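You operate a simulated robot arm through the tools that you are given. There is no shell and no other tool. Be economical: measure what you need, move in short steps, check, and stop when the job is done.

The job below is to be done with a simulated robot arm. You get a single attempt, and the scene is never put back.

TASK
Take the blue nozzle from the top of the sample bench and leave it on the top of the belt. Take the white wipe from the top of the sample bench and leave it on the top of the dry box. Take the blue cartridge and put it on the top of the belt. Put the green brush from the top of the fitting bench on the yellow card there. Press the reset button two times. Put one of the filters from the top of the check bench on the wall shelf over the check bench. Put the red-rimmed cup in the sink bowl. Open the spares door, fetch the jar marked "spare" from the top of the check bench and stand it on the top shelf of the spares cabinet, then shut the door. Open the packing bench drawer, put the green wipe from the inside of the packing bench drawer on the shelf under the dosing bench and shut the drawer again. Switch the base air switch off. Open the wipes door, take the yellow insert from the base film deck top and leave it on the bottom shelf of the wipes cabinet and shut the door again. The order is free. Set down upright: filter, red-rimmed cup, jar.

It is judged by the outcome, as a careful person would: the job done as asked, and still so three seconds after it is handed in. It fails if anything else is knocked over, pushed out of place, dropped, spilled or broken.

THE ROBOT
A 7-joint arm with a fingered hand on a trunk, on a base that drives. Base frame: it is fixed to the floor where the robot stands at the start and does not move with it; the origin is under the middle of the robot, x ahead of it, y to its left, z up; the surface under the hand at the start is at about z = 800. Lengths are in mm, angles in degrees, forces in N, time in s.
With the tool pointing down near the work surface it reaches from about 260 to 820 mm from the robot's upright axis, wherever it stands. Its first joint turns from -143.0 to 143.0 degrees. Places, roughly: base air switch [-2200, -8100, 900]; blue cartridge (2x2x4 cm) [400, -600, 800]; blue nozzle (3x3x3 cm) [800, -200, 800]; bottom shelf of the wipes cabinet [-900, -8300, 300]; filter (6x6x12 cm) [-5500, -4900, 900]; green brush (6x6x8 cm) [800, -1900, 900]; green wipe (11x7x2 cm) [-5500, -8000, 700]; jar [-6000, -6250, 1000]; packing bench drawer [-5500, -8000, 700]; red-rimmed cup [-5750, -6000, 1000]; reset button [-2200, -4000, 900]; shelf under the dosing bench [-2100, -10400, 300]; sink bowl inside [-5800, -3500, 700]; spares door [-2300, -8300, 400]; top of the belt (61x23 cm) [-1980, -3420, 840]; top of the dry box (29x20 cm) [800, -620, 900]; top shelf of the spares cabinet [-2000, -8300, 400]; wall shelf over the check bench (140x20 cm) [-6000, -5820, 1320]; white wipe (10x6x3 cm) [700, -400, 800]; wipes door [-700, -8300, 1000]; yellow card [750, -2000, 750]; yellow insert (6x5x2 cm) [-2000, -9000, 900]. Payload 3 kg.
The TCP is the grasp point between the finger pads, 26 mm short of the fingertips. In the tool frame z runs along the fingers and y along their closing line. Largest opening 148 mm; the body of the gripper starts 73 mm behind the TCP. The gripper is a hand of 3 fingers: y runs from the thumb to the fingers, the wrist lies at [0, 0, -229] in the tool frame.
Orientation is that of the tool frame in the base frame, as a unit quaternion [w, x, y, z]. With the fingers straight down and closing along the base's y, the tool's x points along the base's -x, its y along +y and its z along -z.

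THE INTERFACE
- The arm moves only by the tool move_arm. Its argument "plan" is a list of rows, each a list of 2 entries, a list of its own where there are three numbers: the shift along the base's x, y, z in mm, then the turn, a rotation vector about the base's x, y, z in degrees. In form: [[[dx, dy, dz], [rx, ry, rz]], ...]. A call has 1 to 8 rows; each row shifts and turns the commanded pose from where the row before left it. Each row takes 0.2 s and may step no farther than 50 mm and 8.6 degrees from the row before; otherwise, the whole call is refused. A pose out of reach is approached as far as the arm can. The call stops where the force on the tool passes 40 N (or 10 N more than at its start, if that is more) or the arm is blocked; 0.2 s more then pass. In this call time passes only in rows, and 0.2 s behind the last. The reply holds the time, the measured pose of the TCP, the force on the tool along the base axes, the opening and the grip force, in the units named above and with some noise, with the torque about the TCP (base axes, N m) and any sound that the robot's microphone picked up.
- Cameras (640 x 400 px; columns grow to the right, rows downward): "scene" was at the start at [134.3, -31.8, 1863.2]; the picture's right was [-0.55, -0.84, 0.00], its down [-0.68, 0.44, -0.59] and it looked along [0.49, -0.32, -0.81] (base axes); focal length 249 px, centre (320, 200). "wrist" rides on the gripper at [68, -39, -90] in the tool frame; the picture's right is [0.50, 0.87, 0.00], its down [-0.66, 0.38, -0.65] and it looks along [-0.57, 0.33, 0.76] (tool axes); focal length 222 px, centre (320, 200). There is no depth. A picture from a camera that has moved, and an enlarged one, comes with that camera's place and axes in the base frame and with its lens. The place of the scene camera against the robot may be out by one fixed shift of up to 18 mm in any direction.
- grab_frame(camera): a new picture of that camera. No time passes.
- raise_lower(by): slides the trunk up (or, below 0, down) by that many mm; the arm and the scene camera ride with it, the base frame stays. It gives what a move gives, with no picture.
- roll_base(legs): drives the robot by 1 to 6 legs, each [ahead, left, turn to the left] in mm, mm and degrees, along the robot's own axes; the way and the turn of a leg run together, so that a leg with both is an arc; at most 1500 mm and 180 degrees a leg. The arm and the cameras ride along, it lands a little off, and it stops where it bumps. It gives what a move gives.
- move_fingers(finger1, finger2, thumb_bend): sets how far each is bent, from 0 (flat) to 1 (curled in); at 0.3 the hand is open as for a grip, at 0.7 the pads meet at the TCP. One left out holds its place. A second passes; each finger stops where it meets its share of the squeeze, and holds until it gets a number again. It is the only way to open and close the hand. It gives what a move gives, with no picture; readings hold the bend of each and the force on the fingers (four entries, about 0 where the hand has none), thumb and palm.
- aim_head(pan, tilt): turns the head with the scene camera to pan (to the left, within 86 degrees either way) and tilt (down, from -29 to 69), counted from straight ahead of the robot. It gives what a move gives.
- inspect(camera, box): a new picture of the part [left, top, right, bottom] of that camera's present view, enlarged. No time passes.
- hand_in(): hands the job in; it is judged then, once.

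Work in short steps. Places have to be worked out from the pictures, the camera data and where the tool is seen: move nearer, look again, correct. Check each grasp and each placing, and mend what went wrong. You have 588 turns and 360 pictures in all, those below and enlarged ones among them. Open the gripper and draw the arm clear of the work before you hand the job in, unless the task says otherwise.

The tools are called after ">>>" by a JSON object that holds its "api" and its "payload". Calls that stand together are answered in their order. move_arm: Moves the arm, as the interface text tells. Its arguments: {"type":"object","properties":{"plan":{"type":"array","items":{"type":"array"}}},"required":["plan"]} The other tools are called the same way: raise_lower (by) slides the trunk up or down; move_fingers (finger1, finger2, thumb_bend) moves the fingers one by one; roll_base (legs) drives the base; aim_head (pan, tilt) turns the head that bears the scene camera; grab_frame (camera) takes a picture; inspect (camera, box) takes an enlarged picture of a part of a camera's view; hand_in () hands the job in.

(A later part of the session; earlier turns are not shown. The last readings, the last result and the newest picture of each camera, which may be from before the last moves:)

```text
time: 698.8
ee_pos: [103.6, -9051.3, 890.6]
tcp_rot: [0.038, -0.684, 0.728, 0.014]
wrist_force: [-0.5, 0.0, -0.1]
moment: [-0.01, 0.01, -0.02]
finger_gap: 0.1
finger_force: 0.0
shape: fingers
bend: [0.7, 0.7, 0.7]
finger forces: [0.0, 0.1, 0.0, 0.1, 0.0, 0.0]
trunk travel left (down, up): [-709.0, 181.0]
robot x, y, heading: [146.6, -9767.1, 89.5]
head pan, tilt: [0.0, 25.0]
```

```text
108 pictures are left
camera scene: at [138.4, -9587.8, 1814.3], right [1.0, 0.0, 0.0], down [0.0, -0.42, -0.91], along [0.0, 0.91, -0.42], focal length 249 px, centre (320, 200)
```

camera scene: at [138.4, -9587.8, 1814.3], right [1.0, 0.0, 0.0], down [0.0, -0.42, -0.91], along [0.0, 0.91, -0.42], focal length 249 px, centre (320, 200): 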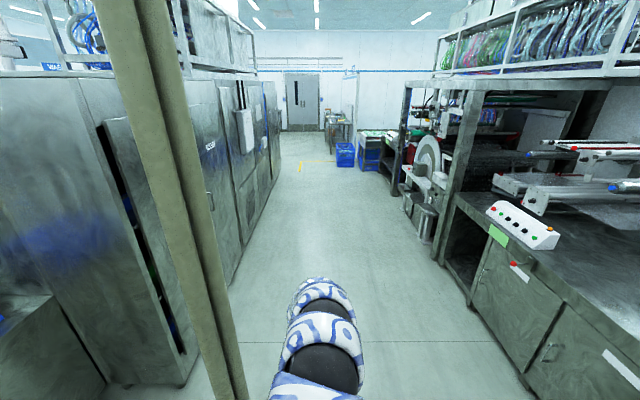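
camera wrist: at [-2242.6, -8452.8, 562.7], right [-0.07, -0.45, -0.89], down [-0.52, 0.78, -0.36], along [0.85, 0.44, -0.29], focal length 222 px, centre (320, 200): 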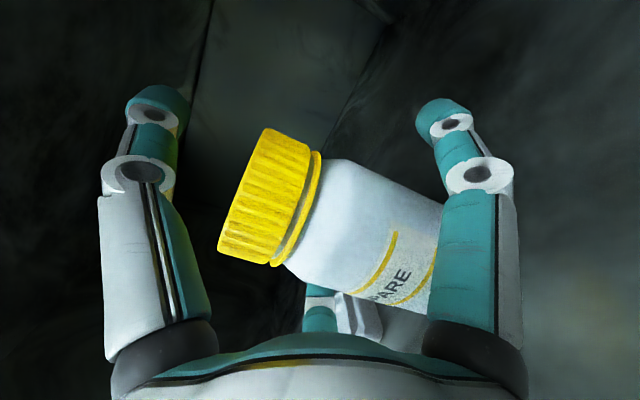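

The base touched the carton pallet lightly; proceed straight ahead now, then turn to face the cabinet.

>>> {"api": "roll_base", "payload": {"legs": [[1450, 0, 0], [0, 0, 90]]}}

>>> {"api": "aim_head", "payload": {"pan": 0, "tilt": 30}}

>>> {"api": "grab_frame", "payload": {"camera": "scene"}}

```text
time: 709.8
ee_pos: [-553.2, -8345.2, 889.7]
tcp_rot: [-0.019, 0.998, -0.044, -0.037]
wrist_force: [-0.3, 0.5, 0.3]
moment: [-0.01, -0.01, -0.01]
finger_gap: 0.2
finger_force: 0.0
shape: fingers
bend: [0.7, 0.7, 0.7]
finger forces: [0.1, 0.0, 0.0, 0.1, 0.1, 0.0]
trunk travel left (down, up): [-709.0, 181.0]
robot x, y, heading: [163.1, -8318.9, 178.5]
head pan, tilt: [0.0, 25.0]
```

```text
time: 710.5
ee_pos: [-553.3, -8345.4, 891.2]
tcp_rot: [-0.018, 0.998, -0.044, -0.036]
wrist_force: [-0.7, 0.1, 0.0]
moment: [0.0, -0.02, 0.02]
finger_gap: 0.2
finger_force: 0.1
shape: fingers
bend: [0.7, 0.7, 0.7]
finger forces: [0.1, 0.0, 0.1, 0.0, 0.0, 0.1]
trunk travel left (down, up): [-709.0, 181.0]
robot x, y, heading: [166.9, -8321.0, 178.4]
head pan, tilt: [0.0, 30.0]
```

```text
107 pictures are left
camera scene: at [-13.4, -8307.7, 1806.4], right [0.03, 1.0, 0.0], down [0.5, -0.01, -0.87], along [-0.87, 0.02, -0.5], focal length 249 px, centre (320, 200)
```

scene: 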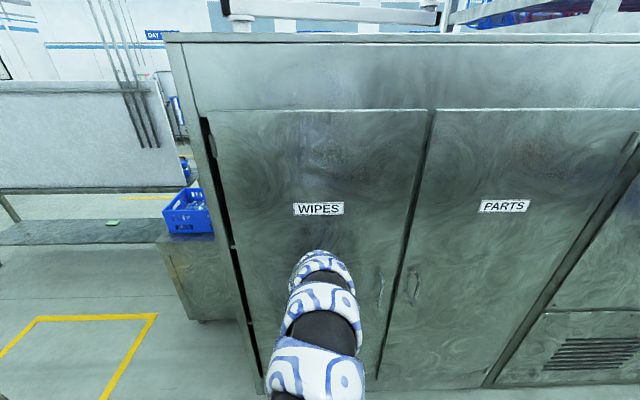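

The WIPES door: hinge left (y≈-8600), vertical handle right at ≈(-730,-8040,985). Turn the tool horizontal toward −x.

>>> {"api": "move_arm", "payload": {"plan": [[[0, 0, 0], [0, 8.4, 0]], [[0, 0, 0], [0, 8.4, 0]], [[0, 0, 0], [0, 8.4, 0]], [[0, 0, 0], [0, 8.4, 0]], [[0, 0, 0], [0, 8.4, 0]], [[0, 0, 0], [0, 8.4, 0]], [[0, 0, 0], [0, 8.4, 0]], [[0, 0, 0], [0, 8.4, 0]]]}}

>>> {"api": "move_arm", "payload": {"plan": [[[0, 0, 0], [0, 8.4, 0]], [[0, 0, 0], [0, 8.4, 0]]]}}

>>> {"api": "grab_frame", "payload": {"camera": "scene"}}

```text
time: 711.7
ee_pos: [-658.5, -8453.1, 959.0]
tcp_rot: [0.0, 0.937, -0.064, -0.345]
wrist_force: [18.7, -1.5, 1.1]
moment: [0.0, 0.11, 0.14]
finger_gap: 4.8
finger_force: 10.4
shape: fingers
bend: [0.66, 0.72, 0.7]
finger forces: [0.1, 16.1, 0.0, 0.1, 4.2, 0.1]
out of reach, approached as far as the arm can: row 1, 2, 3, 4, 5
trunk travel left (down, up): [-709.0, 181.0]
robot x, y, heading: [161.6, -8318.9, 178.3]
head pan, tilt: [0.0, 30.0]
stopped in row 5: the force on the tool passed its limit at 86 N (the readings are from after the stop); the commanded pose is now the measured one
```

```text
time: 712.1
ee_pos: [-657.9, -8461.3, 960.3]
tcp_rot: [-0.004, 0.93, -0.066, -0.362]
wrist_force: [14.8, -2.0, 4.2]
moment: [0.0, 0.27, 0.14]
finger_gap: 5.4
finger_force: 7.3
shape: fingers
bend: [0.67, 0.72, 0.69]
finger forces: [0.0, 14.9, 0.0, 0.0, 0.0, 0.1]
out of reach, approached as far as the arm can: row 1
trunk travel left (down, up): [-709.0, 181.0]
robot x, y, heading: [165.9, -8322.2, 178.4]
head pan, tilt: [0.0, 30.0]
stopped in row 1: the force on the tool passed its limit at 72 N (the readings are from after the stop); the commanded pose is now the measured one
```

```text
106 pictures are left
camera scene: at [-10.9, -8308.7, 1806.7], right [0.03, 1.0, 0.0], down [0.5, -0.01, -0.87], along [-0.87, 0.02, -0.5], focal length 249 px, centre (320, 200)
```

scene: 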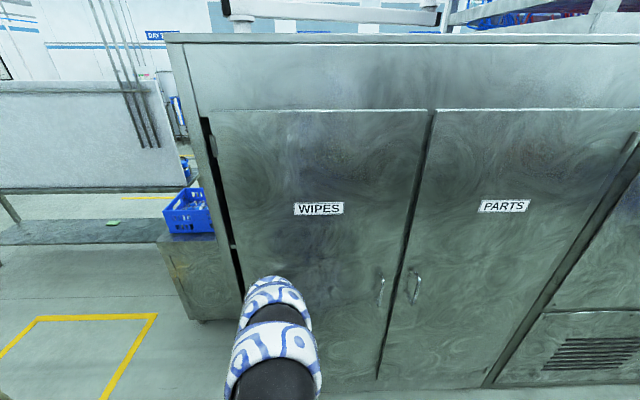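

The hand reached the door while reconfiguring. Back the base off 400 and continue rotating in free space.

>>> {"api": "roll_base", "payload": {"legs": [[-400, 0, 0]]}}

>>> {"api": "move_arm", "payload": {"plan": [[[0, 0, 0], [0, 8.4, 0]], [[0, 0, 0], [0, 8.4, 0]], [[0, 0, 0], [0, 8.4, 0]], [[0, 0, 0], [0, 8.4, 0]], [[0, 0, 0], [0, 8.4, 0]], [[0, 0, 0], [0, 5, 0]]]}}

>>> {"api": "grab_frame", "payload": {"camera": "scene"}}

```text
time: 714.6
ee_pos: [-254.6, -8471.1, 961.2]
tcp_rot: [-0.003, 0.929, -0.067, -0.363]
wrist_force: [0.7, -0.3, -0.2]
moment: [-0.01, -0.02, -0.03]
finger_gap: 0.7
finger_force: 0.1
shape: fingers
bend: [0.69, 0.7, 0.7]
finger forces: [0.0, 0.0, 0.1, 0.1, 0.0, 0.0]
trunk travel left (down, up): [-709.0, 181.0]
robot x, y, heading: [569.7, -8332.2, 178.2]
head pan, tilt: [0.0, 30.0]
```

```text
time: 716.0
ee_pos: [-263.2, -8505.5, 990.1]
tcp_rot: [0.008, 0.844, -0.066, -0.532]
wrist_force: [-0.6, 0.3, 0.2]
moment: [-0.02, -0.02, 0.02]
finger_gap: 0.4
finger_force: 0.2
shape: fingers
bend: [0.69, 0.7, 0.7]
finger forces: [0.0, 0.0, 0.0, 0.0, 0.0, 0.1]
out of reach, approached as far as the arm can: row 1, 2, 3, 4
trunk travel left (down, up): [-709.0, 181.0]
robot x, y, heading: [570.2, -8335.3, 178.5]
head pan, tilt: [0.0, 30.0]
```

```text
105 pictures are left
camera scene: at [392.9, -8320.3, 1806.5], right [0.03, 1.0, 0.0], down [0.5, -0.01, -0.87], along [-0.87, 0.02, -0.5], focal length 249 px, centre (320, 200)
```

scene: 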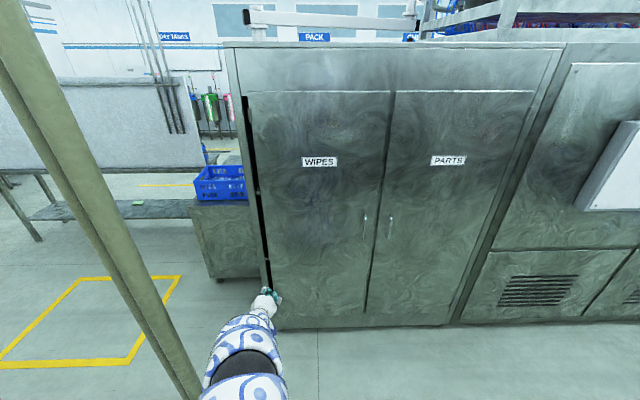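

Progressing (tilt 64°). Continue to horizontal.

>>> {"api": "move_arm", "payload": {"plan": [[[0, 0, 0], [0, 8.4, 0]], [[0, 0, 0], [0, 8.4, 0]], [[0, 0, 0], [0, 8.4, 0]]]}}

>>> {"api": "grab_frame", "payload": {"camera": "wrist"}}

```text
time: 716.8
ee_pos: [-263.9, -8504.8, 990.1]
tcp_rot: [0.025, 0.707, -0.062, -0.704]
wrist_force: [-0.1, -0.3, -0.6]
moment: [0.0, -0.03, 0.01]
finger_gap: 0.1
finger_force: 0.1
shape: fingers
bend: [0.69, 0.7, 0.7]
finger forces: [0.0, 0.0, 0.0, 0.0, 0.0, 0.0]
trunk travel left (down, up): [-709.0, 181.0]
robot x, y, heading: [572.9, -8333.8, 178.5]
head pan, tilt: [0.0, 30.0]
```

```text
104 pictures are left
camera wrist: at [-172.0, -8479.1, 919.9], right [-0.05, -0.92, -0.39], down [0.63, -0.33, 0.7], along [-0.77, -0.21, 0.6], focal length 222 px, centre (320, 200)
```

wrist: 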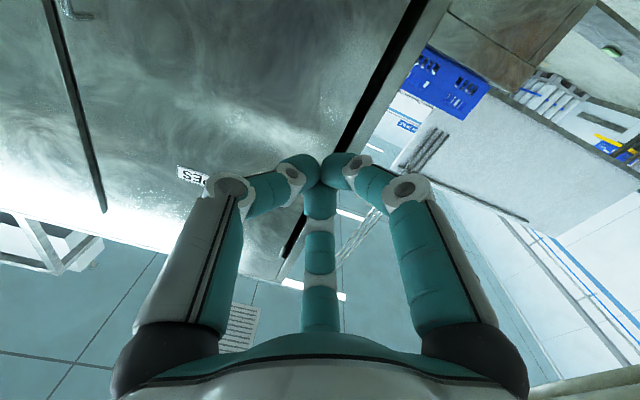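

Horizontal. Strafe right 460 to line up with the handle; open fingers to 0.48 and look.

>>> {"api": "roll_base", "payload": {"legs": [[0, -460, 1.5], [180, 0, 0]]}}

>>> {"api": "move_fingers", "payload": {"finger1": 0.48, "finger2": 0.48, "thumb_bend": 0.48}}

>>> {"api": "grab_frame", "payload": {"camera": "wrist"}}

>>> {"api": "grab_frame", "payload": {"camera": "scene"}}

```text
time: 720.6
ee_pos: [-437.3, -8077.6, 989.0]
tcp_rot: [0.035, 0.709, -0.051, -0.702]
wrist_force: [0.2, 0.0, 0.1]
moment: [0.01, 0.02, 0.01]
finger_gap: 0.5
finger_force: 0.1
shape: fingers
bend: [0.69, 0.7, 0.7]
finger forces: [0.1, 0.0, 0.0, 0.1, 0.0, 0.0]
trunk travel left (down, up): [-709.0, 181.0]
robot x, y, heading: [391.5, -7880.9, -179.8]
head pan, tilt: [0.0, 30.0]
```

```text
time: 721.6
ee_pos: [-435.8, -8077.7, 990.6]
tcp_rot: [0.034, 0.709, -0.052, -0.703]
wrist_force: [1.1, -0.4, -0.2]
moment: [-0.01, -0.01, 0.02]
finger_gap: 68.4
finger_force: 0.2
shape: fingers
bend: [0.48, 0.48, 0.48]
finger forces: [0.0, 0.1, 0.0, 0.1, 0.1, 0.0]
trunk travel left (down, up): [-709.0, 181.0]
robot x, y, heading: [391.8, -7882.1, -180.0]
head pan, tilt: [0.0, 30.0]
```

```text
103 pictures are left
camera wrist: at [-344.0, -8049.8, 920.0], right [-0.02, -0.92, -0.39], down [0.64, -0.31, 0.7], along [-0.77, -0.24, 0.59], focal length 222 px, centre (320, 200)
```

wrist: 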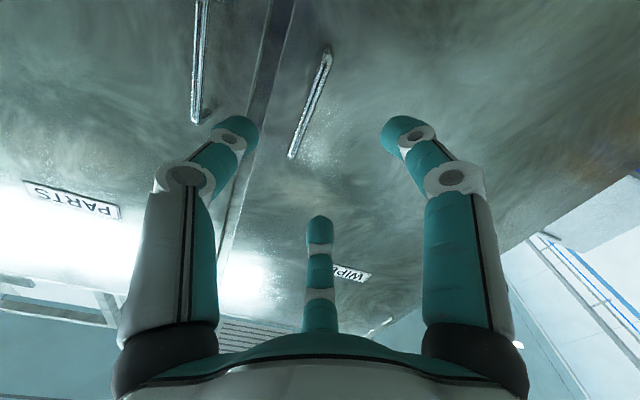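

```text
102 pictures are left
camera scene: at [214.8, -7872.5, 1806.4], right [0.0, 1.0, 0.0], down [0.5, 0.0, -0.87], along [-0.87, 0.0, -0.5], focal length 249 px, centre (320, 200)
```

scene: 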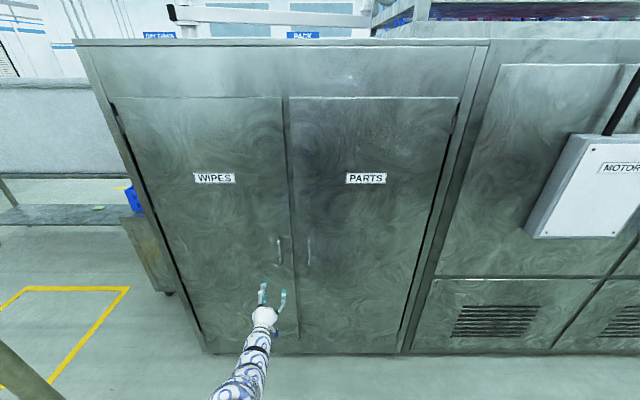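

Handle is straight ahead at z≈930–1090. Drive ahead 190 and look again.

>>> {"api": "roll_base", "payload": {"legs": [[190, 0, 0]]}}

>>> {"api": "grab_frame", "payload": {"camera": "wrist"}}

```text
time: 723.2
ee_pos: [-627.1, -8079.3, 989.4]
tcp_rot: [0.034, 0.709, -0.053, -0.702]
wrist_force: [0.2, 0.2, 0.1]
moment: [0.0, 0.0, -0.01]
finger_gap: 68.1
finger_force: 0.1
shape: fingers
bend: [0.48, 0.48, 0.48]
finger forces: [0.0, 0.0, 0.0, 0.0, 0.1, 0.0]
trunk travel left (down, up): [-709.0, 181.0]
robot x, y, heading: [203.3, -7880.8, -179.9]
head pan, tilt: [0.0, 30.0]
```

```text
101 pictures are left
camera wrist: at [-534.7, -8049.6, 919.4], right [-0.02, -0.92, -0.39], down [0.64, -0.31, 0.7], along [-0.77, -0.24, 0.59], focal length 222 px, centre (320, 200)
```

wrist: 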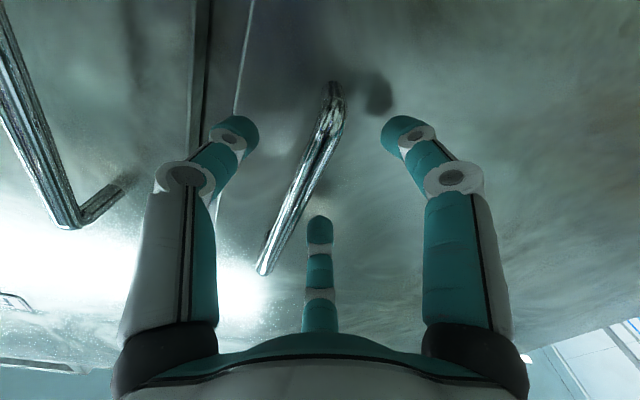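

The bar is at x≈-622, y≈-8067, right between the fingers' plane. Shift +12 in y and close.

>>> {"api": "move_arm", "payload": {"plan": [[[0, 6, 0], [0, 0, 0]], [[0, 6, 0], [0, 0, 0]]]}}

>>> {"api": "move_fingers", "payload": {"finger1": 0.8, "finger2": 0.8, "thumb_bend": 0.8}}

>>> {"api": "grab_frame", "payload": {"camera": "wrist"}}

```text
time: 723.8
ee_pos: [-623.8, -8065.6, 990.6]
tcp_rot: [0.034, 0.709, -0.053, -0.703]
wrist_force: [0.0, -0.7, 0.2]
moment: [0.0, -0.01, -0.02]
finger_gap: 68.2
finger_force: 0.1
shape: fingers
bend: [0.48, 0.48, 0.48]
finger forces: [0.0, 0.0, 0.0, 0.1, 0.1, 0.0]
trunk travel left (down, up): [-709.0, 181.0]
robot x, y, heading: [202.3, -7878.4, -180.0]
head pan, tilt: [0.0, 30.0]
```

```text
time: 724.8
ee_pos: [-625.5, -8067.2, 989.9]
tcp_rot: [0.034, 0.709, -0.052, -0.703]
wrist_force: [-6.2, -7.8, 1.0]
moment: [0.08, 0.0, 0.01]
finger_gap: 1.0
finger_force: 17.8
shape: fingers
bend: [0.73, 0.73, 0.73]
finger forces: [11.2, 12.6, 0.0, 0.0, 11.1, 0.0]
trunk travel left (down, up): [-709.0, 181.0]
robot x, y, heading: [200.5, -7879.2, -180.0]
head pan, tilt: [0.0, 30.0]
```

```text
100 pictures are left
camera wrist: at [-533.4, -8038.1, 920.2], right [-0.02, -0.92, -0.39], down [0.64, -0.31, 0.7], along [-0.77, -0.24, 0.59], focal length 222 px, centre (320, 200)
```

wrist: 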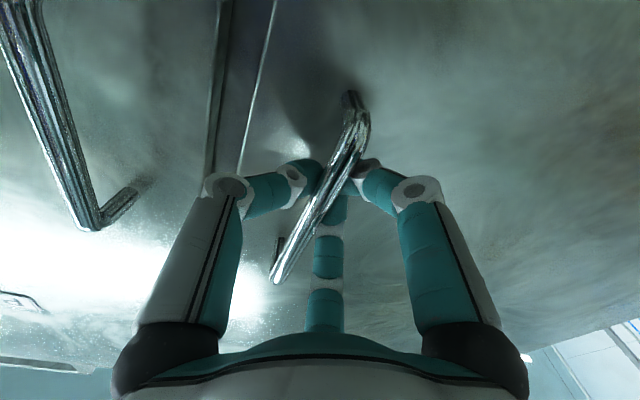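

Bar is gripped. Pull the door open along the arc.

>>> {"api": "roll_base", "payload": {"legs": [[-100, 8, 0], [-100, 30, 0]]}}

>>> {"api": "grab_frame", "payload": {"camera": "scene"}}

```text
time: 726.3
ee_pos: [-513.4, -8088.4, 994.5]
tcp_rot: [0.039, 0.707, -0.049, -0.704]
wrist_force: [-4.1, -18.4, -0.9]
moment: [0.05, 0.14, 0.05]
finger_gap: 0.2
finger_force: 21.4
shape: fingers
bend: [0.73, 0.74, 0.76]
finger forces: [17.6, 18.2, 0.0, 0.0, 8.0, 0.0]
trunk travel left (down, up): [-709.0, 181.0]
robot x, y, heading: [314.8, -7895.8, -179.7]
head pan, tilt: [0.0, 30.0]
stopped in leg 2: the force on the tool passed its limit at 42 N (the readings are from after the stop); the commanded pose is now the measured one
```

```text
99 pictures are left
camera scene: at [136.2, -7887.4, 1806.3], right [0.0, 1.0, 0.0], down [0.5, 0.0, -0.87], along [-0.87, 0.0, -0.5], focal length 249 px, centre (320, 200)
```

scene: 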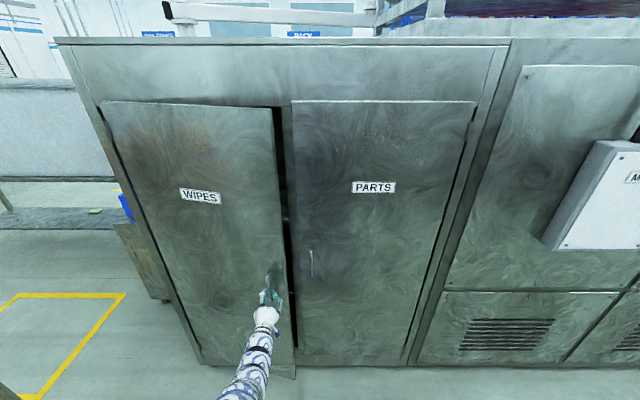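

Opening. Continue in smaller legs.

>>> {"api": "roll_base", "payload": {"legs": [[-50, 12, 0], [-50, 18, 0], [-50, 24, 0]]}}

>>> {"api": "grab_frame", "payload": {"camera": "scene"}}

```text
time: 727.4
ee_pos: [-461.2, -8110.0, 993.8]
tcp_rot: [0.044, 0.708, -0.043, -0.704]
wrist_force: [-7.6, -17.3, 1.7]
moment: [0.07, 0.12, 0.0]
finger_gap: 0.0
finger_force: 22.2
shape: fingers
bend: [0.73, 0.74, 0.76]
finger forces: [17.9, 18.4, 0.1, 0.0, 8.0, 0.0]
trunk travel left (down, up): [-709.0, 181.0]
robot x, y, heading: [364.2, -7908.1, -179.5]
head pan, tilt: [0.0, 30.0]
stopped in leg 1: the force on the tool passed its limit at 42 N (the readings are from after the stop); the commanded pose is now the measured one
```

```text
98 pictures are left
camera scene: at [184.9, -7899.4, 1806.3], right [-0.01, 1.0, 0.0], down [0.5, 0.0, -0.87], along [-0.87, 0.0, -0.5], focal length 249 px, centre (320, 200)
```

scene: 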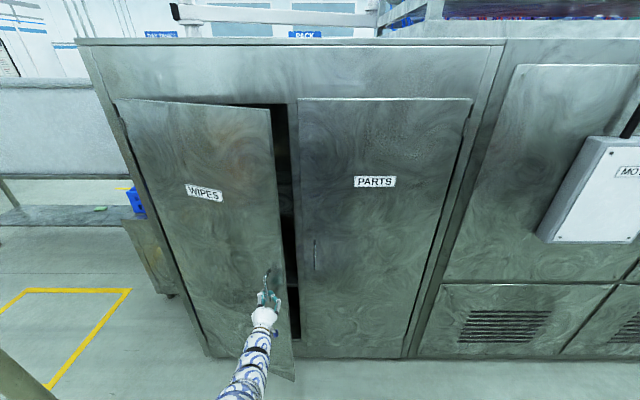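

Loosen the grip slightly (still hooked) and continue pulling.

>>> {"api": "move_fingers", "payload": {"finger1": 0.7, "finger2": 0.7, "thumb_bend": 0.66}}

>>> {"api": "roll_base", "payload": {"legs": [[-50, 16, 0], [-50, 22, 0]]}}

>>> {"api": "grab_frame", "payload": {"camera": "scene"}}

```text
time: 728.4
ee_pos: [-461.3, -8106.1, 993.5]
tcp_rot: [0.043, 0.708, -0.045, -0.704]
wrist_force: [-9.6, -20.0, -1.3]
moment: [0.17, 0.01, -0.05]
finger_gap: 15.0
finger_force: 11.2
shape: fingers
bend: [0.66, 0.67, 0.66]
finger forces: [9.0, 13.2, 0.0, 0.1, 0.0, 0.1]
trunk travel left (down, up): [-709.0, 181.0]
robot x, y, heading: [365.1, -7905.0, -179.7]
head pan, tilt: [0.0, 30.0]
```

```text
time: 729.7
ee_pos: [-398.4, -8135.8, 996.1]
tcp_rot: [0.046, 0.707, -0.042, -0.705]
wrist_force: [-12.2, -21.6, -3.5]
moment: [-0.03, -0.01, -0.05]
finger_gap: 21.7
finger_force: 12.3
shape: fingers
bend: [0.62, 0.67, 0.66]
finger forces: [12.9, 11.3, 0.1, 0.1, 0.0, 0.0]
trunk travel left (down, up): [-709.0, 181.0]
robot x, y, heading: [426.9, -7927.1, -179.6]
head pan, tilt: [0.0, 30.0]
stopped in leg 2: the force on the tool passed its limit at 45 N (the readings are from after the stop); the commanded pose is now the measured one
```

```text
97 pictures are left
camera scene: at [248.7, -7924.0, 1806.3], right [-0.01, 1.0, 0.0], down [0.5, 0.01, -0.87], along [-0.87, -0.01, -0.5], focal length 249 px, centre (320, 200)
```

scene: 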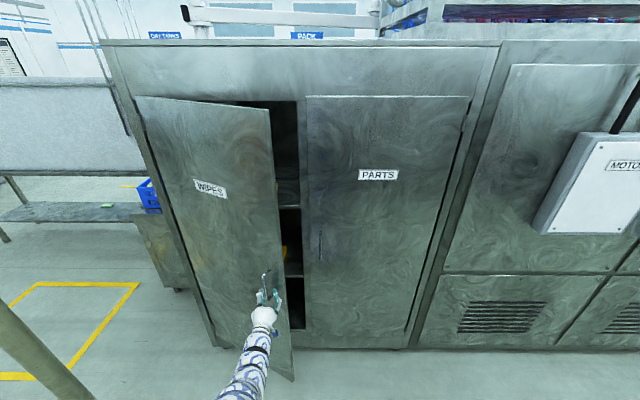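

Continue by moving the robot on an arc about the hinge so the hand stays aligned with the handle.

>>> {"api": "roll_base", "payload": {"legs": [[-118, 190, -10], [-118, 190, -10]]}}

>>> {"api": "grab_frame", "payload": {"camera": "scene"}}

```text
time: 731.0
ee_pos: [-350.3, -8170.0, 996.9]
tcp_rot: [-0.009, -0.703, 0.077, 0.707]
wrist_force: [-14.6, -21.5, -4.5]
moment: [-0.01, 0.03, -0.06]
finger_gap: 22.3
finger_force: 12.7
shape: fingers
bend: [0.62, 0.67, 0.66]
finger forces: [13.4, 11.8, 0.0, 0.0, 0.0, 0.0]
trunk travel left (down, up): [-709.0, 181.0]
robot x, y, heading: [491.9, -8048.8, 174.4]
head pan, tilt: [0.0, 30.0]
stopped in leg 1: the force on the tool passed its limit at 41 N (the readings are from after the stop); the commanded pose is now the measured one
```

```text
96 pictures are left
camera scene: at [315.5, -8025.9, 1806.4], right [0.1, 1.0, 0.0], down [0.5, -0.05, -0.87], along [-0.86, 0.09, -0.5], focal length 249 px, centre (320, 200)
```

scene: 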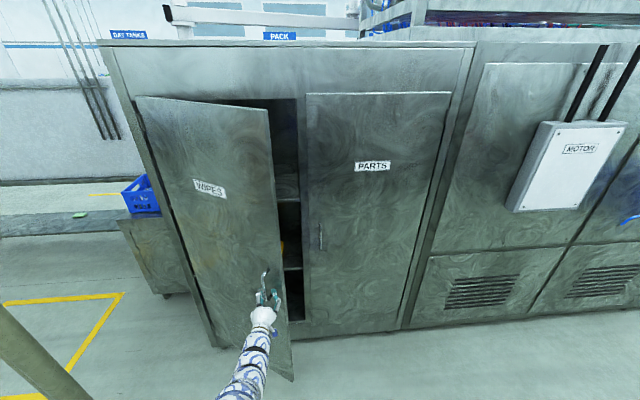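

Works; keep going with a bit more leftward motion.

>>> {"api": "roll_base", "payload": {"legs": [[-90, 215, -10], [-100, 205, -10]]}}

>>> {"api": "roll_base", "payload": {"legs": [[-95, 205, -10], [-100, 205, -10]]}}

>>> {"api": "grab_frame", "payload": {"camera": "scene"}}

```text
time: 734.1
ee_pos: [-268.1, -8324.6, 996.5]
tcp_rot: [0.115, -0.678, 0.201, 0.698]
wrist_force: [1.2, 1.2, -0.1]
moment: [0.02, 0.0, 0.02]
finger_gap: 6.1
finger_force: 1.4
shape: fingers
bend: [0.69, 0.69, 0.66]
finger forces: [0.0, 0.1, 0.1, 0.1, 3.2, 0.1]
trunk travel left (down, up): [-709.0, 181.0]
robot x, y, heading: [564.2, -8505.6, 154.4]
head pan, tilt: [0.0, 30.0]
```

```text
time: 735.6
ee_pos: [-245.2, -8374.9, 995.3]
tcp_rot: [0.165, -0.662, 0.251, 0.687]
wrist_force: [12.2, 4.6, 4.1]
moment: [0.18, -0.05, 0.17]
finger_gap: 7.3
finger_force: 11.7
shape: fingers
bend: [0.69, 0.69, 0.63]
finger forces: [0.0, 0.1, 0.0, 0.0, 22.1, 0.0]
trunk travel left (down, up): [-709.0, 181.0]
robot x, y, heading: [548.8, -8666.9, 146.8]
head pan, tilt: [0.0, 30.0]
stopped in leg 1: the force on the tool passed its limit at 43 N (the readings are from after the stop); the commanded pose is now the measured one
```

```text
95 pictures are left
camera scene: at [402.3, -8568.6, 1806.5], right [0.55, 0.84, 0.0], down [0.42, -0.27, -0.87], along [-0.73, 0.47, -0.5], focal length 249 px, centre (320, 200)
```

scene: 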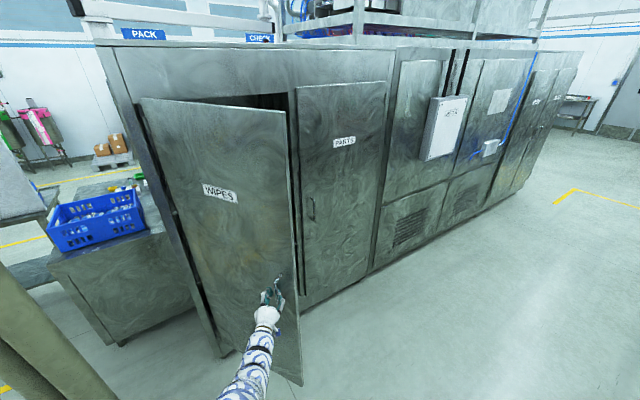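

Door ~61° open. Release, back away and go around to push it further from the inside.

>>> {"api": "move_fingers", "payload": {"finger1": 0.4, "finger2": 0.4, "thumb_bend": 0.4}}

>>> {"api": "roll_base", "payload": {"legs": [[-150, 0, 0], [0, -650, 0], [0, 0, 33], [0, -230, 0]]}}

>>> {"api": "move_fingers", "payload": {"finger1": 0.7, "finger2": 0.7, "thumb_bend": 0.7}}

>>> {"api": "grab_frame", "payload": {"camera": "scene"}}

```text
time: 736.6
ee_pos: [-248.5, -8378.5, 994.5]
tcp_rot: [0.165, -0.663, 0.249, 0.687]
wrist_force: [-0.6, -0.4, 0.2]
moment: [0.01, -0.05, -0.02]
finger_gap: 94.9
finger_force: 0.0
shape: fingers
bend: [0.4, 0.4, 0.4]
finger forces: [0.0, 0.0, 0.0, 0.1, 0.0, 0.1]
trunk travel left (down, up): [-709.0, 181.0]
robot x, y, heading: [552.0, -8674.8, 146.8]
head pan, tilt: [0.0, 30.0]
```

```text
time: 739.5
ee_pos: [3.9, -8189.9, 993.4]
tcp_rot: [0.213, -0.644, 0.296, 0.673]
wrist_force: [-1.2, 0.4, 0.1]
moment: [0.02, 0.02, 0.04]
finger_gap: 95.0
finger_force: 0.0
shape: fingers
bend: [0.4, 0.4, 0.4]
finger forces: [0.0, 0.0, 0.0, 0.1, 0.1, 0.0]
trunk travel left (down, up): [-709.0, 181.0]
robot x, y, heading: [754.3, -8592.6, 138.6]
head pan, tilt: [0.0, 30.0]
stopped in leg 2: the robot was blocked; the commanded pose is now the measured one
```

```text
time: 740.5
ee_pos: [3.7, -8189.3, 994.3]
tcp_rot: [0.212, -0.644, 0.294, 0.673]
wrist_force: [0.2, 0.1, -0.1]
moment: [-0.01, 0.0, 0.0]
finger_gap: 0.4
finger_force: 0.1
shape: fingers
bend: [0.69, 0.69, 0.7]
finger forces: [0.0, 0.0, 0.0, 0.0, 0.1, 0.0]
trunk travel left (down, up): [-709.0, 181.0]
robot x, y, heading: [750.1, -8599.8, 138.8]
head pan, tilt: [0.0, 30.0]
```

```text
94 pictures are left
camera scene: at [616.0, -8472.4, 1806.4], right [0.66, 0.75, 0.0], down [0.38, -0.33, -0.87], along [-0.65, 0.57, -0.5], focal length 249 px, centre (320, 200)
```

scene: 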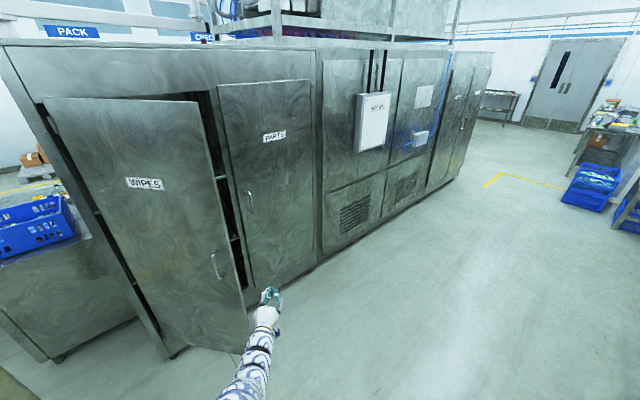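

The right side is limited (machine at x≈1050). Turn to face +y, go north, shift, then turn to face −x inside the door.

>>> {"api": "roll_base", "payload": {"legs": [[0, 100, 0], [0, 0, -49], [640, 0, 0], [0, 100, 0], [0, 0, 90]]}}

>>> {"api": "grab_frame", "payload": {"camera": "scene"}}

```text
time: 751.8
ee_pos: [-222.1, -8213.8, 994.7]
tcp_rot: [0.042, 0.707, -0.046, -0.705]
wrist_force: [1.4, 2.1, 0.0]
moment: [0.0, -0.02, -0.01]
finger_gap: 0.0
finger_force: 2.1
shape: fingers
bend: [0.7, 0.7, 0.7]
finger forces: [3.8, 0.0, 0.0, 0.1, 0.0, 0.0]
trunk travel left (down, up): [-709.0, 181.0]
robot x, y, heading: [606.1, -8019.2, -179.5]
head pan, tilt: [0.0, 30.0]
```

```text
93 pictures are left
camera scene: at [427.4, -8009.4, 1806.4], right [-0.01, 1.0, 0.0], down [0.5, 0.0, -0.87], along [-0.87, -0.01, -0.5], focal length 249 px, centre (320, 200)
```

scene: 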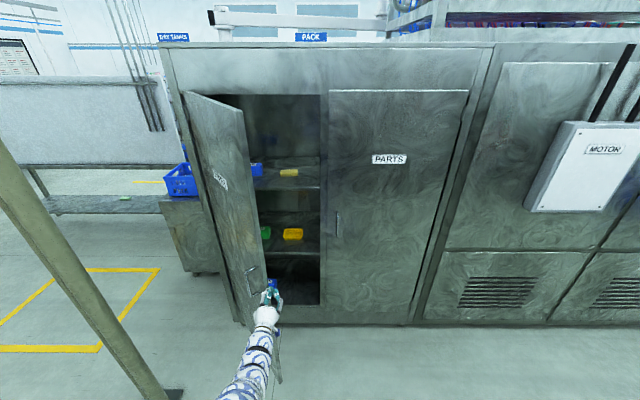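

The hand is just inside the door edge. Advance and strafe left to open it further.

>>> {"api": "roll_base", "payload": {"legs": [[60, 0, 0], [0, 120, 0], [0, 120, 0]]}}

>>> {"api": "grab_frame", "payload": {"camera": "scene"}}

```text
time: 752.6
ee_pos: [-240.0, -8205.1, 991.4]
tcp_rot: [0.037, 0.709, -0.05, -0.702]
wrist_force: [15.2, 14.1, 1.5]
moment: [0.09, -0.2, 0.05]
finger_gap: 0.0
finger_force: 10.3
shape: fingers
bend: [0.71, 0.71, 0.67]
finger forces: [15.2, 6.3, 0.0, 0.0, 0.1, 0.0]
trunk travel left (down, up): [-709.0, 181.0]
robot x, y, heading: [583.1, -8016.6, -179.6]
head pan, tilt: [0.0, 30.0]
stopped in leg 1: the force on the tool passed its limit at 52 N (the readings are from after the stop); the commanded pose is now the measured one
```

```text
92 pictures are left
camera scene: at [408.9, -8006.5, 1806.6], right [-0.01, 1.0, 0.0], down [0.5, 0.0, -0.87], along [-0.87, -0.01, -0.5], focal length 249 px, centre (320, 200)
```

scene: 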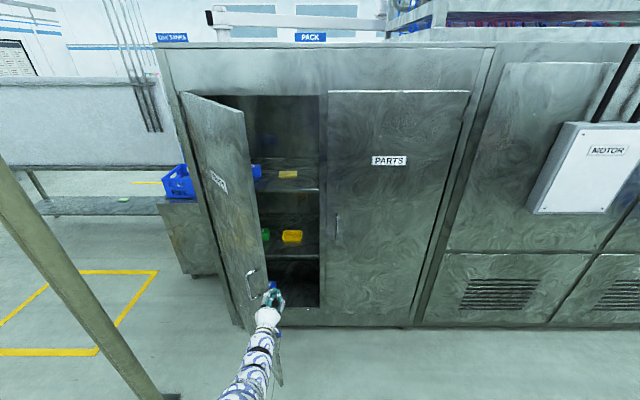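

It pressed the edge. Step right 110, ahead 150, then push left.

>>> {"api": "roll_base", "payload": {"legs": [[-30, 0, 0], [0, -110, 0], [170, 0, 0], [0, 120, 0], [0, 120, 0]]}}

>>> {"api": "grab_frame", "payload": {"camera": "scene"}}

```text
time: 756.5
ee_pos: [-382.1, -8222.4, 989.9]
tcp_rot: [0.035, 0.71, -0.05, -0.702]
wrist_force: [-0.7, -0.6, 1.2]
moment: [0.01, 0.04, -0.01]
finger_gap: 0.0
finger_force: 0.1
shape: fingers
bend: [0.7, 0.7, 0.7]
finger forces: [0.0, 0.1, 0.0, 0.0, 0.0, 0.0]
trunk travel left (down, up): [-709.0, 181.0]
robot x, y, heading: [443.2, -8035.5, -179.6]
head pan, tilt: [0.0, 30.0]
stopped in leg 5: the robot was blocked; the commanded pose is now the measured one
```

```text
91 pictures are left
camera scene: at [266.2, -8026.3, 1806.6], right [0.0, 1.0, 0.0], down [0.5, 0.0, -0.87], along [-0.87, 0.0, -0.5], focal length 249 px, centre (320, 200)
```

scene: 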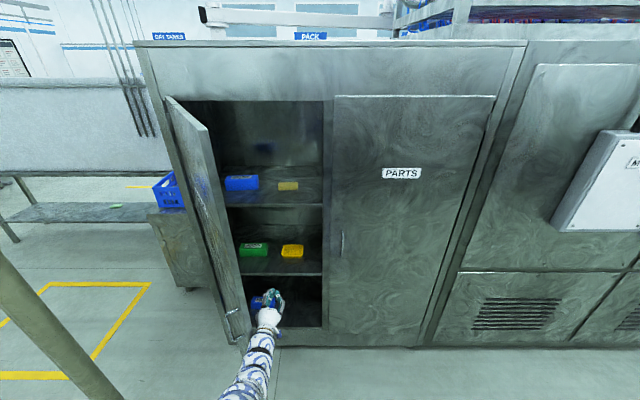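

Door is open wide enough. Now return for the insert: back off, turn right to face +y, and reverse down the aisle.

>>> {"api": "roll_base", "payload": {"legs": [[-150, 0, 0], [0, 0, -90.4], [0, 450, 0], [-1500, 0, 0], [-150, 0, 0], [0, 100, 0]]}}

>>> {"api": "aim_head", "payload": {"pan": 60, "tilt": 20}}

>>> {"api": "grab_frame", "payload": {"camera": "scene"}}

```text
time: 773.0
ee_pos: [-142.1, -8866.2, 987.4]
tcp_rot: [0.476, -0.463, 0.542, 0.516]
wrist_force: [3.2, -5.6, 2.2]
moment: [-0.11, 0.13, 0.41]
finger_gap: 0.2
finger_force: 2.3
shape: fingers
bend: [0.7, 0.7, 0.7]
finger forces: [0.0, 0.1, 0.0, 0.1, 0.1, 4.5]
trunk travel left (down, up): [-709.0, 181.0]
robot x, y, heading: [30.7, -9693.5, 89.8]
head pan, tilt: [0.0, 30.0]
stopped in leg 6: the force on the tool passed its limit at 66 N (the readings are from after the stop); the commanded pose is now the measured one
```

```text
time: 774.3
ee_pos: [-140.9, -8866.5, 987.0]
tcp_rot: [0.476, -0.463, 0.541, 0.516]
wrist_force: [4.7, -5.5, 0.5]
moment: [-0.05, 0.02, 0.63]
finger_gap: 0.0
finger_force: 3.4
shape: fingers
bend: [0.7, 0.7, 0.7]
finger forces: [0.0, 0.0, 0.0, 0.0, 0.0, 7.0]
trunk travel left (down, up): [-709.0, 181.0]
robot x, y, heading: [30.0, -9692.3, 90.1]
head pan, tilt: [60.0, 20.0]
```

```text
90 pictures are left
camera scene: at [-55.0, -9559.9, 1822.5], right [0.5, 0.86, 0.0], down [0.3, -0.17, -0.94], along [-0.81, 0.47, -0.34], focal length 249 px, centre (320, 200)
```

scene: 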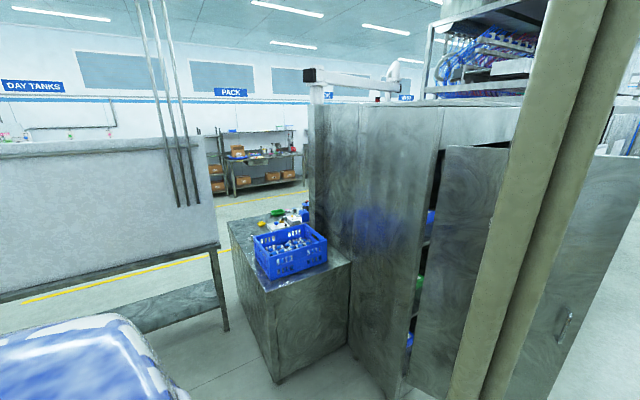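

The hand touched the pole lightly. From here I see the insert may be reachable from the east side standing near (-1480,-9570). Step right, back up, then strafe left behind the dosing board.

>>> {"api": "roll_base", "payload": {"legs": [[0, -45, 0], [-420, 0, 0], [0, 1500, 0]]}}

>>> {"api": "aim_head", "payload": {"pan": 20, "tilt": 30}}

>>> {"api": "grab_frame", "payload": {"camera": "scene"}}

```text
time: 776.8
ee_pos: [-234.9, -9124.1, 986.6]
tcp_rot: [0.439, -0.499, 0.508, 0.547]
wrist_force: [0.4, 0.0, 0.0]
moment: [-0.01, 0.03, 0.04]
finger_gap: 0.2
finger_force: 0.0
shape: fingers
bend: [0.7, 0.7, 0.7]
finger forces: [0.0, 0.0, 0.0, 0.1, 0.1, 0.0]
trunk travel left (down, up): [-709.0, 181.0]
robot x, y, heading: [50.4, -9923.8, 97.7]
head pan, tilt: [60.0, 20.0]
stopped in leg 2: the robot was blocked; the commanded pose is now the measured one
```

```text
time: 777.8
ee_pos: [-235.3, -9123.4, 986.2]
tcp_rot: [0.44, -0.499, 0.509, 0.547]
wrist_force: [0.5, -0.7, 0.0]
moment: [0.02, -0.01, -0.01]
finger_gap: 0.0
finger_force: 0.2
shape: fingers
bend: [0.7, 0.7, 0.7]
finger forces: [0.0, 0.1, 0.0, 0.1, 0.1, 0.0]
trunk travel left (down, up): [-709.0, 181.0]
robot x, y, heading: [51.9, -9920.6, 97.8]
head pan, tilt: [20.0, 30.0]
```

```text
89 pictures are left
camera scene: at [-9.5, -9753.4, 1806.4], right [0.88, 0.47, 0.0], down [0.23, -0.44, -0.87], along [-0.4, 0.77, -0.5], focal length 249 px, centre (320, 200)
```

scene: 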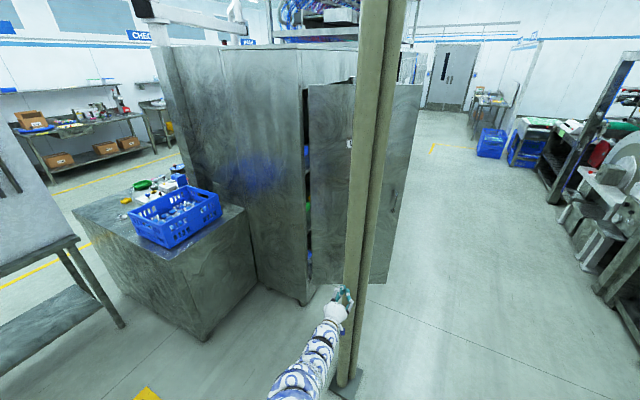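

Blocked by the pallet. Strafe left first, then back away.

>>> {"api": "roll_base", "payload": {"legs": [[0, 400, 0], [-150, 0, 0], [0, 1000, 0]]}}

>>> {"api": "grab_frame", "payload": {"camera": "scene"}}

```text
time: 786.1
ee_pos: [-1623.1, -9484.3, 987.7]
tcp_rot: [0.434, -0.505, 0.503, 0.552]
wrist_force: [-0.4, 0.3, 0.4]
moment: [0.05, -0.02, 0.0]
finger_gap: 0.1
finger_force: 0.1
shape: fingers
bend: [0.7, 0.7, 0.7]
finger forces: [0.0, 0.1, 0.0, 0.0, 0.1, 0.1]
trunk travel left (down, up): [-709.0, 181.0]
robot x, y, heading: [-1320.0, -10274.6, 99.0]
head pan, tilt: [20.0, 30.0]
```

```text
88 pictures are left
camera scene: at [-1383.7, -10108.2, 1806.4], right [0.87, 0.48, 0.0], down [0.24, -0.44, -0.87], along [-0.42, 0.76, -0.5], focal length 249 px, centre (320, 200)
```

scene: 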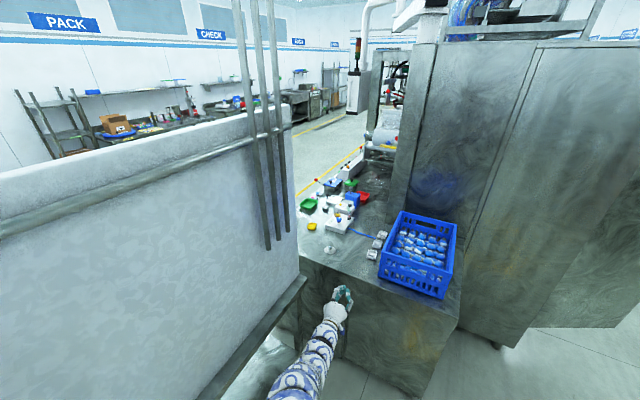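

Insert clearly visible at about (-2066,-8982). Turn the tool down here while retracting.

>>> {"api": "move_arm", "payload": {"plan": [[[12, -32, -8], [-6, -0.7, 0]], [[12, -32, -8], [-8, -1, 0]], [[12, -32, -8], [-8, -1, 0]], [[12, -32, -8], [-8, -1, 0]], [[10, -28, 0], [-8, -1, 0]], [[0, 0, 0], [-8, -1, 0]], [[0, 0, 0], [-8, -1, 0]], [[0, 0, 0], [-8, -1, 0]]]}}

>>> {"api": "grab_frame", "payload": {"camera": "scene"}}

```text
time: 787.9
ee_pos: [-1673.1, -9583.3, 934.2]
tcp_rot: [-0.168, 0.683, -0.682, -0.203]
wrist_force: [-0.1, -0.2, -0.3]
moment: [0.02, 0.01, -0.01]
finger_gap: 0.0
finger_force: 0.1
shape: fingers
bend: [0.7, 0.7, 0.7]
finger forces: [0.0, 0.0, 0.1, 0.1, 0.0, 0.0]
out of reach, approached as far as the arm can: row 2, 3, 4, 5, 6
trunk travel left (down, up): [-709.0, 181.0]
robot x, y, heading: [-1319.8, -10274.5, 98.6]
head pan, tilt: [20.0, 30.0]
```

```text
87 pictures are left
camera scene: at [-1383.3, -10107.0, 1806.2], right [0.87, 0.48, 0.0], down [0.24, -0.44, -0.87], along [-0.42, 0.76, -0.5], focal length 249 px, centre (320, 200)
```

scene: 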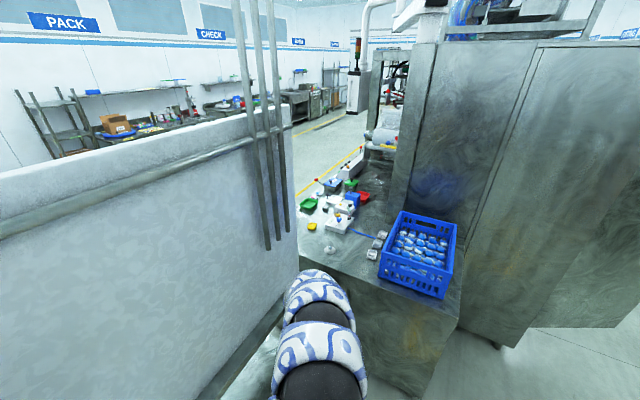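

Tool now at 30° tilt, good for reach. Raise 80 and drive forward 690 to the spot beside the deck.

>>> {"api": "raise_lower", "payload": {"by": 90}}

>>> {"api": "roll_base", "payload": {"legs": [[450, 0, 0]]}}

>>> {"api": "grab_frame", "payload": {"camera": "scene"}}

```text
time: 789.2
ee_pos: [-1671.3, -9582.3, 1023.7]
tcp_rot: [-0.169, 0.682, -0.682, -0.203]
wrist_force: [0.0, 0.3, -1.4]
moment: [0.0, -0.01, 0.0]
finger_gap: 0.0
finger_force: 0.1
shape: fingers
bend: [0.7, 0.7, 0.7]
finger forces: [0.0, 0.0, 0.0, 0.0, 0.0, 0.0]
trunk travel left (down, up): [-799.0, 91.0]
robot x, y, heading: [-1318.1, -10274.8, 98.9]
head pan, tilt: [20.0, 30.0]
```

```text
time: 791.9
ee_pos: [-1731.8, -9136.5, 1023.9]
tcp_rot: [0.17, -0.678, 0.686, 0.201]
wrist_force: [-0.2, 0.5, -0.6]
moment: [-0.01, 0.01, 0.02]
finger_gap: 0.0
finger_force: 0.0
shape: fingers
bend: [0.7, 0.7, 0.7]
finger forces: [0.0, 0.0, 0.0, 0.1, 0.0, 0.1]
trunk travel left (down, up): [-799.0, 91.0]
robot x, y, heading: [-1384.6, -9833.6, 98.2]
head pan, tilt: [20.0, 30.0]
```

```text
86 pictures are left
camera scene: at [-1449.1, -9664.8, 1896.3], right [0.88, 0.47, 0.0], down [0.24, -0.44, -0.87], along [-0.41, 0.76, -0.5], focal length 249 px, centre (320, 200)
```

scene: 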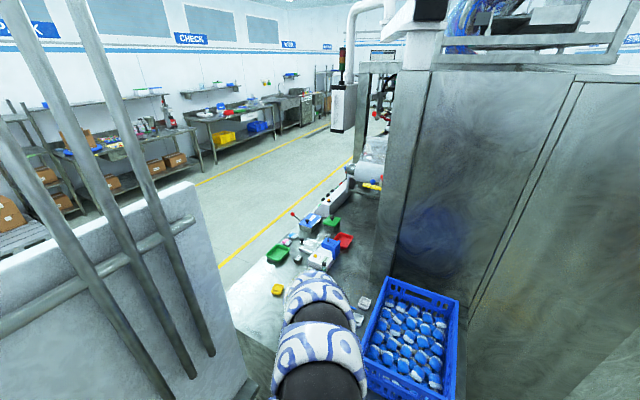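

Insert at (-2050,-8999). Move ahead 265, left 40, then turn left 19° to bring the hand toward it.

>>> {"api": "roll_base", "payload": {"legs": [[265, 0, 0], [0, 40, 0], [0, 0, 18]]}}

>>> {"api": "move_fingers", "payload": {"finger1": 0.4, "finger2": 0.4, "thumb_bend": 0.4}}

>>> {"api": "grab_frame", "payload": {"camera": "wrist"}}

>>> {"api": "grab_frame", "payload": {"camera": "scene"}}

```text
time: 795.3
ee_pos: [-2008.6, -9024.1, 1023.6]
tcp_rot: [-0.137, 0.778, -0.57, -0.226]
wrist_force: [-1.0, -0.3, -0.5]
moment: [-0.02, 0.0, -0.01]
finger_gap: 0.2
finger_force: 0.2
shape: fingers
bend: [0.7, 0.7, 0.7]
finger forces: [0.1, 0.1, 0.0, 0.1, 0.0, 0.1]
trunk travel left (down, up): [-799.0, 91.0]
robot x, y, heading: [-1464.6, -9576.5, 116.8]
head pan, tilt: [20.0, 30.0]
```

```text
time: 796.3
ee_pos: [-2009.4, -9022.8, 1023.2]
tcp_rot: [-0.137, 0.778, -0.57, -0.226]
wrist_force: [-0.4, -0.3, -0.4]
moment: [0.01, 0.03, -0.01]
finger_gap: 94.4
finger_force: 0.1
shape: fingers
bend: [0.4, 0.4, 0.4]
finger forces: [0.0, 0.1, 0.1, 0.1, 0.0, 0.0]
trunk travel left (down, up): [-799.0, 91.0]
robot x, y, heading: [-1469.0, -9579.5, 116.5]
head pan, tilt: [20.0, 30.0]
```

```text
85 pictures are left
camera wrist: at [-1938.2, -9109.9, 1066.0], right [-0.7, -0.68, -0.21], down [-0.39, 0.12, 0.91], along [-0.6, 0.72, -0.35], focal length 222 px, centre (320, 200)
```

wrist: 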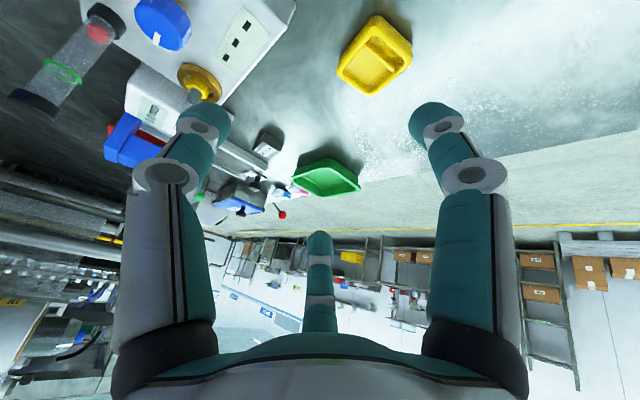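

```text
84 pictures are left
camera scene: at [-1574.0, -9435.2, 1896.4], right [0.69, 0.73, 0.0], down [0.36, -0.34, -0.87], along [-0.63, 0.6, -0.5], focal length 249 px, centre (320, 200)
```

scene: 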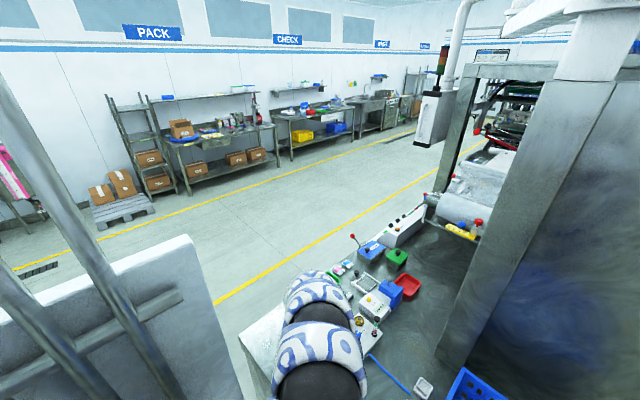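

Insert at (-2039,-9015). Reduce the tilt by ~22°, centre above it and lower partly.

>>> {"api": "move_arm", "payload": {"plan": [[[-10, 3, 0], [-6.8, -2.8, 0]], [[-10, 3, 0], [-6.8, -2.8, 0]], [[-10, 2, -20], [-6.8, -2.8, 0]], [[0, 0, -40], [0, 0, 0]]]}}

>>> {"api": "grab_frame", "payload": {"camera": "wrist"}}

```text
time: 797.3
ee_pos: [-2040.3, -9014.7, 962.8]
tcp_rot: [-0.037, 0.805, -0.589, -0.065]
wrist_force: [0.5, 0.9, 0.2]
moment: [-0.03, -0.02, 0.01]
finger_gap: 95.0
finger_force: 0.2
shape: fingers
bend: [0.4, 0.4, 0.4]
finger forces: [0.0, 0.0, 0.1, 0.1, 0.0, 0.0]
trunk travel left (down, up): [-799.0, 91.0]
robot x, y, heading: [-1462.8, -9578.9, 116.7]
head pan, tilt: [20.0, 30.0]
```

```text
83 pictures are left
camera wrist: at [-1977.4, -9079.7, 1042.5], right [-0.68, -0.73, -0.06], down [-0.52, 0.41, 0.75], along [-0.53, 0.54, -0.66], focal length 222 px, centre (320, 200)
```

wrist: 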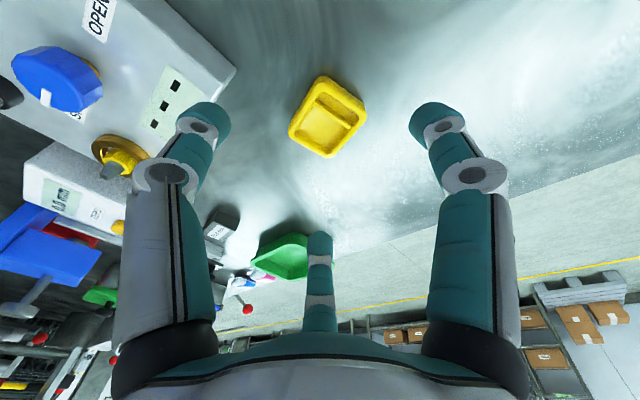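

The AIR box corner is close to the thumb's path. Roll the hand +60° so a finger gap faces it.

>>> {"api": "move_arm", "payload": {"plan": [[[0, 0, 0], [0, 0, 8.5]], [[0, 0, 0], [0, 0, 8.5]], [[0, 0, 0], [0, 0, 8.5]], [[0, 0, 0], [0, 0, 8.5]], [[0, 0, 0], [0, 0, 8.5]], [[0, 0, 0], [0, 0, 8.5]], [[0, 0, 0], [0, 0, 8.5]]]}}

>>> {"api": "grab_frame", "payload": {"camera": "wrist"}}

```text
time: 798.9
ee_pos: [-2039.5, -9017.6, 962.7]
tcp_rot: [0.0, 0.991, -0.111, -0.074]
wrist_force: [0.8, -0.7, -0.7]
moment: [-0.01, 0.01, -0.04]
finger_gap: 95.0
finger_force: 0.0
shape: fingers
bend: [0.4, 0.4, 0.4]
finger forces: [0.1, 0.0, 0.1, 0.1, 0.0, 0.0]
trunk travel left (down, up): [-799.0, 91.0]
robot x, y, heading: [-1467.0, -9577.9, 116.4]
head pan, tilt: [20.0, 30.0]
```

```text
82 pictures are left
camera wrist: at [-1952.6, -8995.6, 1042.4], right [0.29, -0.95, -0.06], down [-0.62, -0.24, 0.75], along [-0.73, -0.18, -0.66], focal length 222 px, centre (320, 200)
```

wrist: 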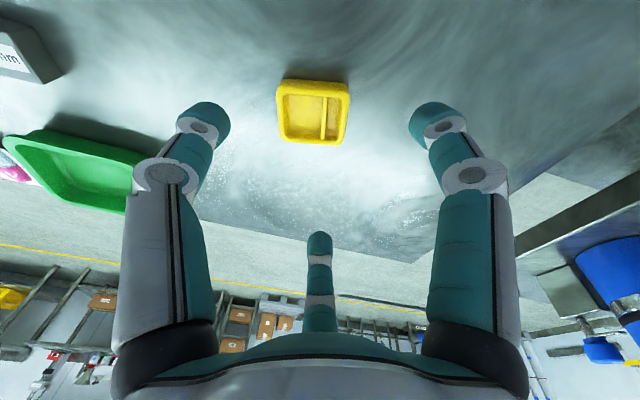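

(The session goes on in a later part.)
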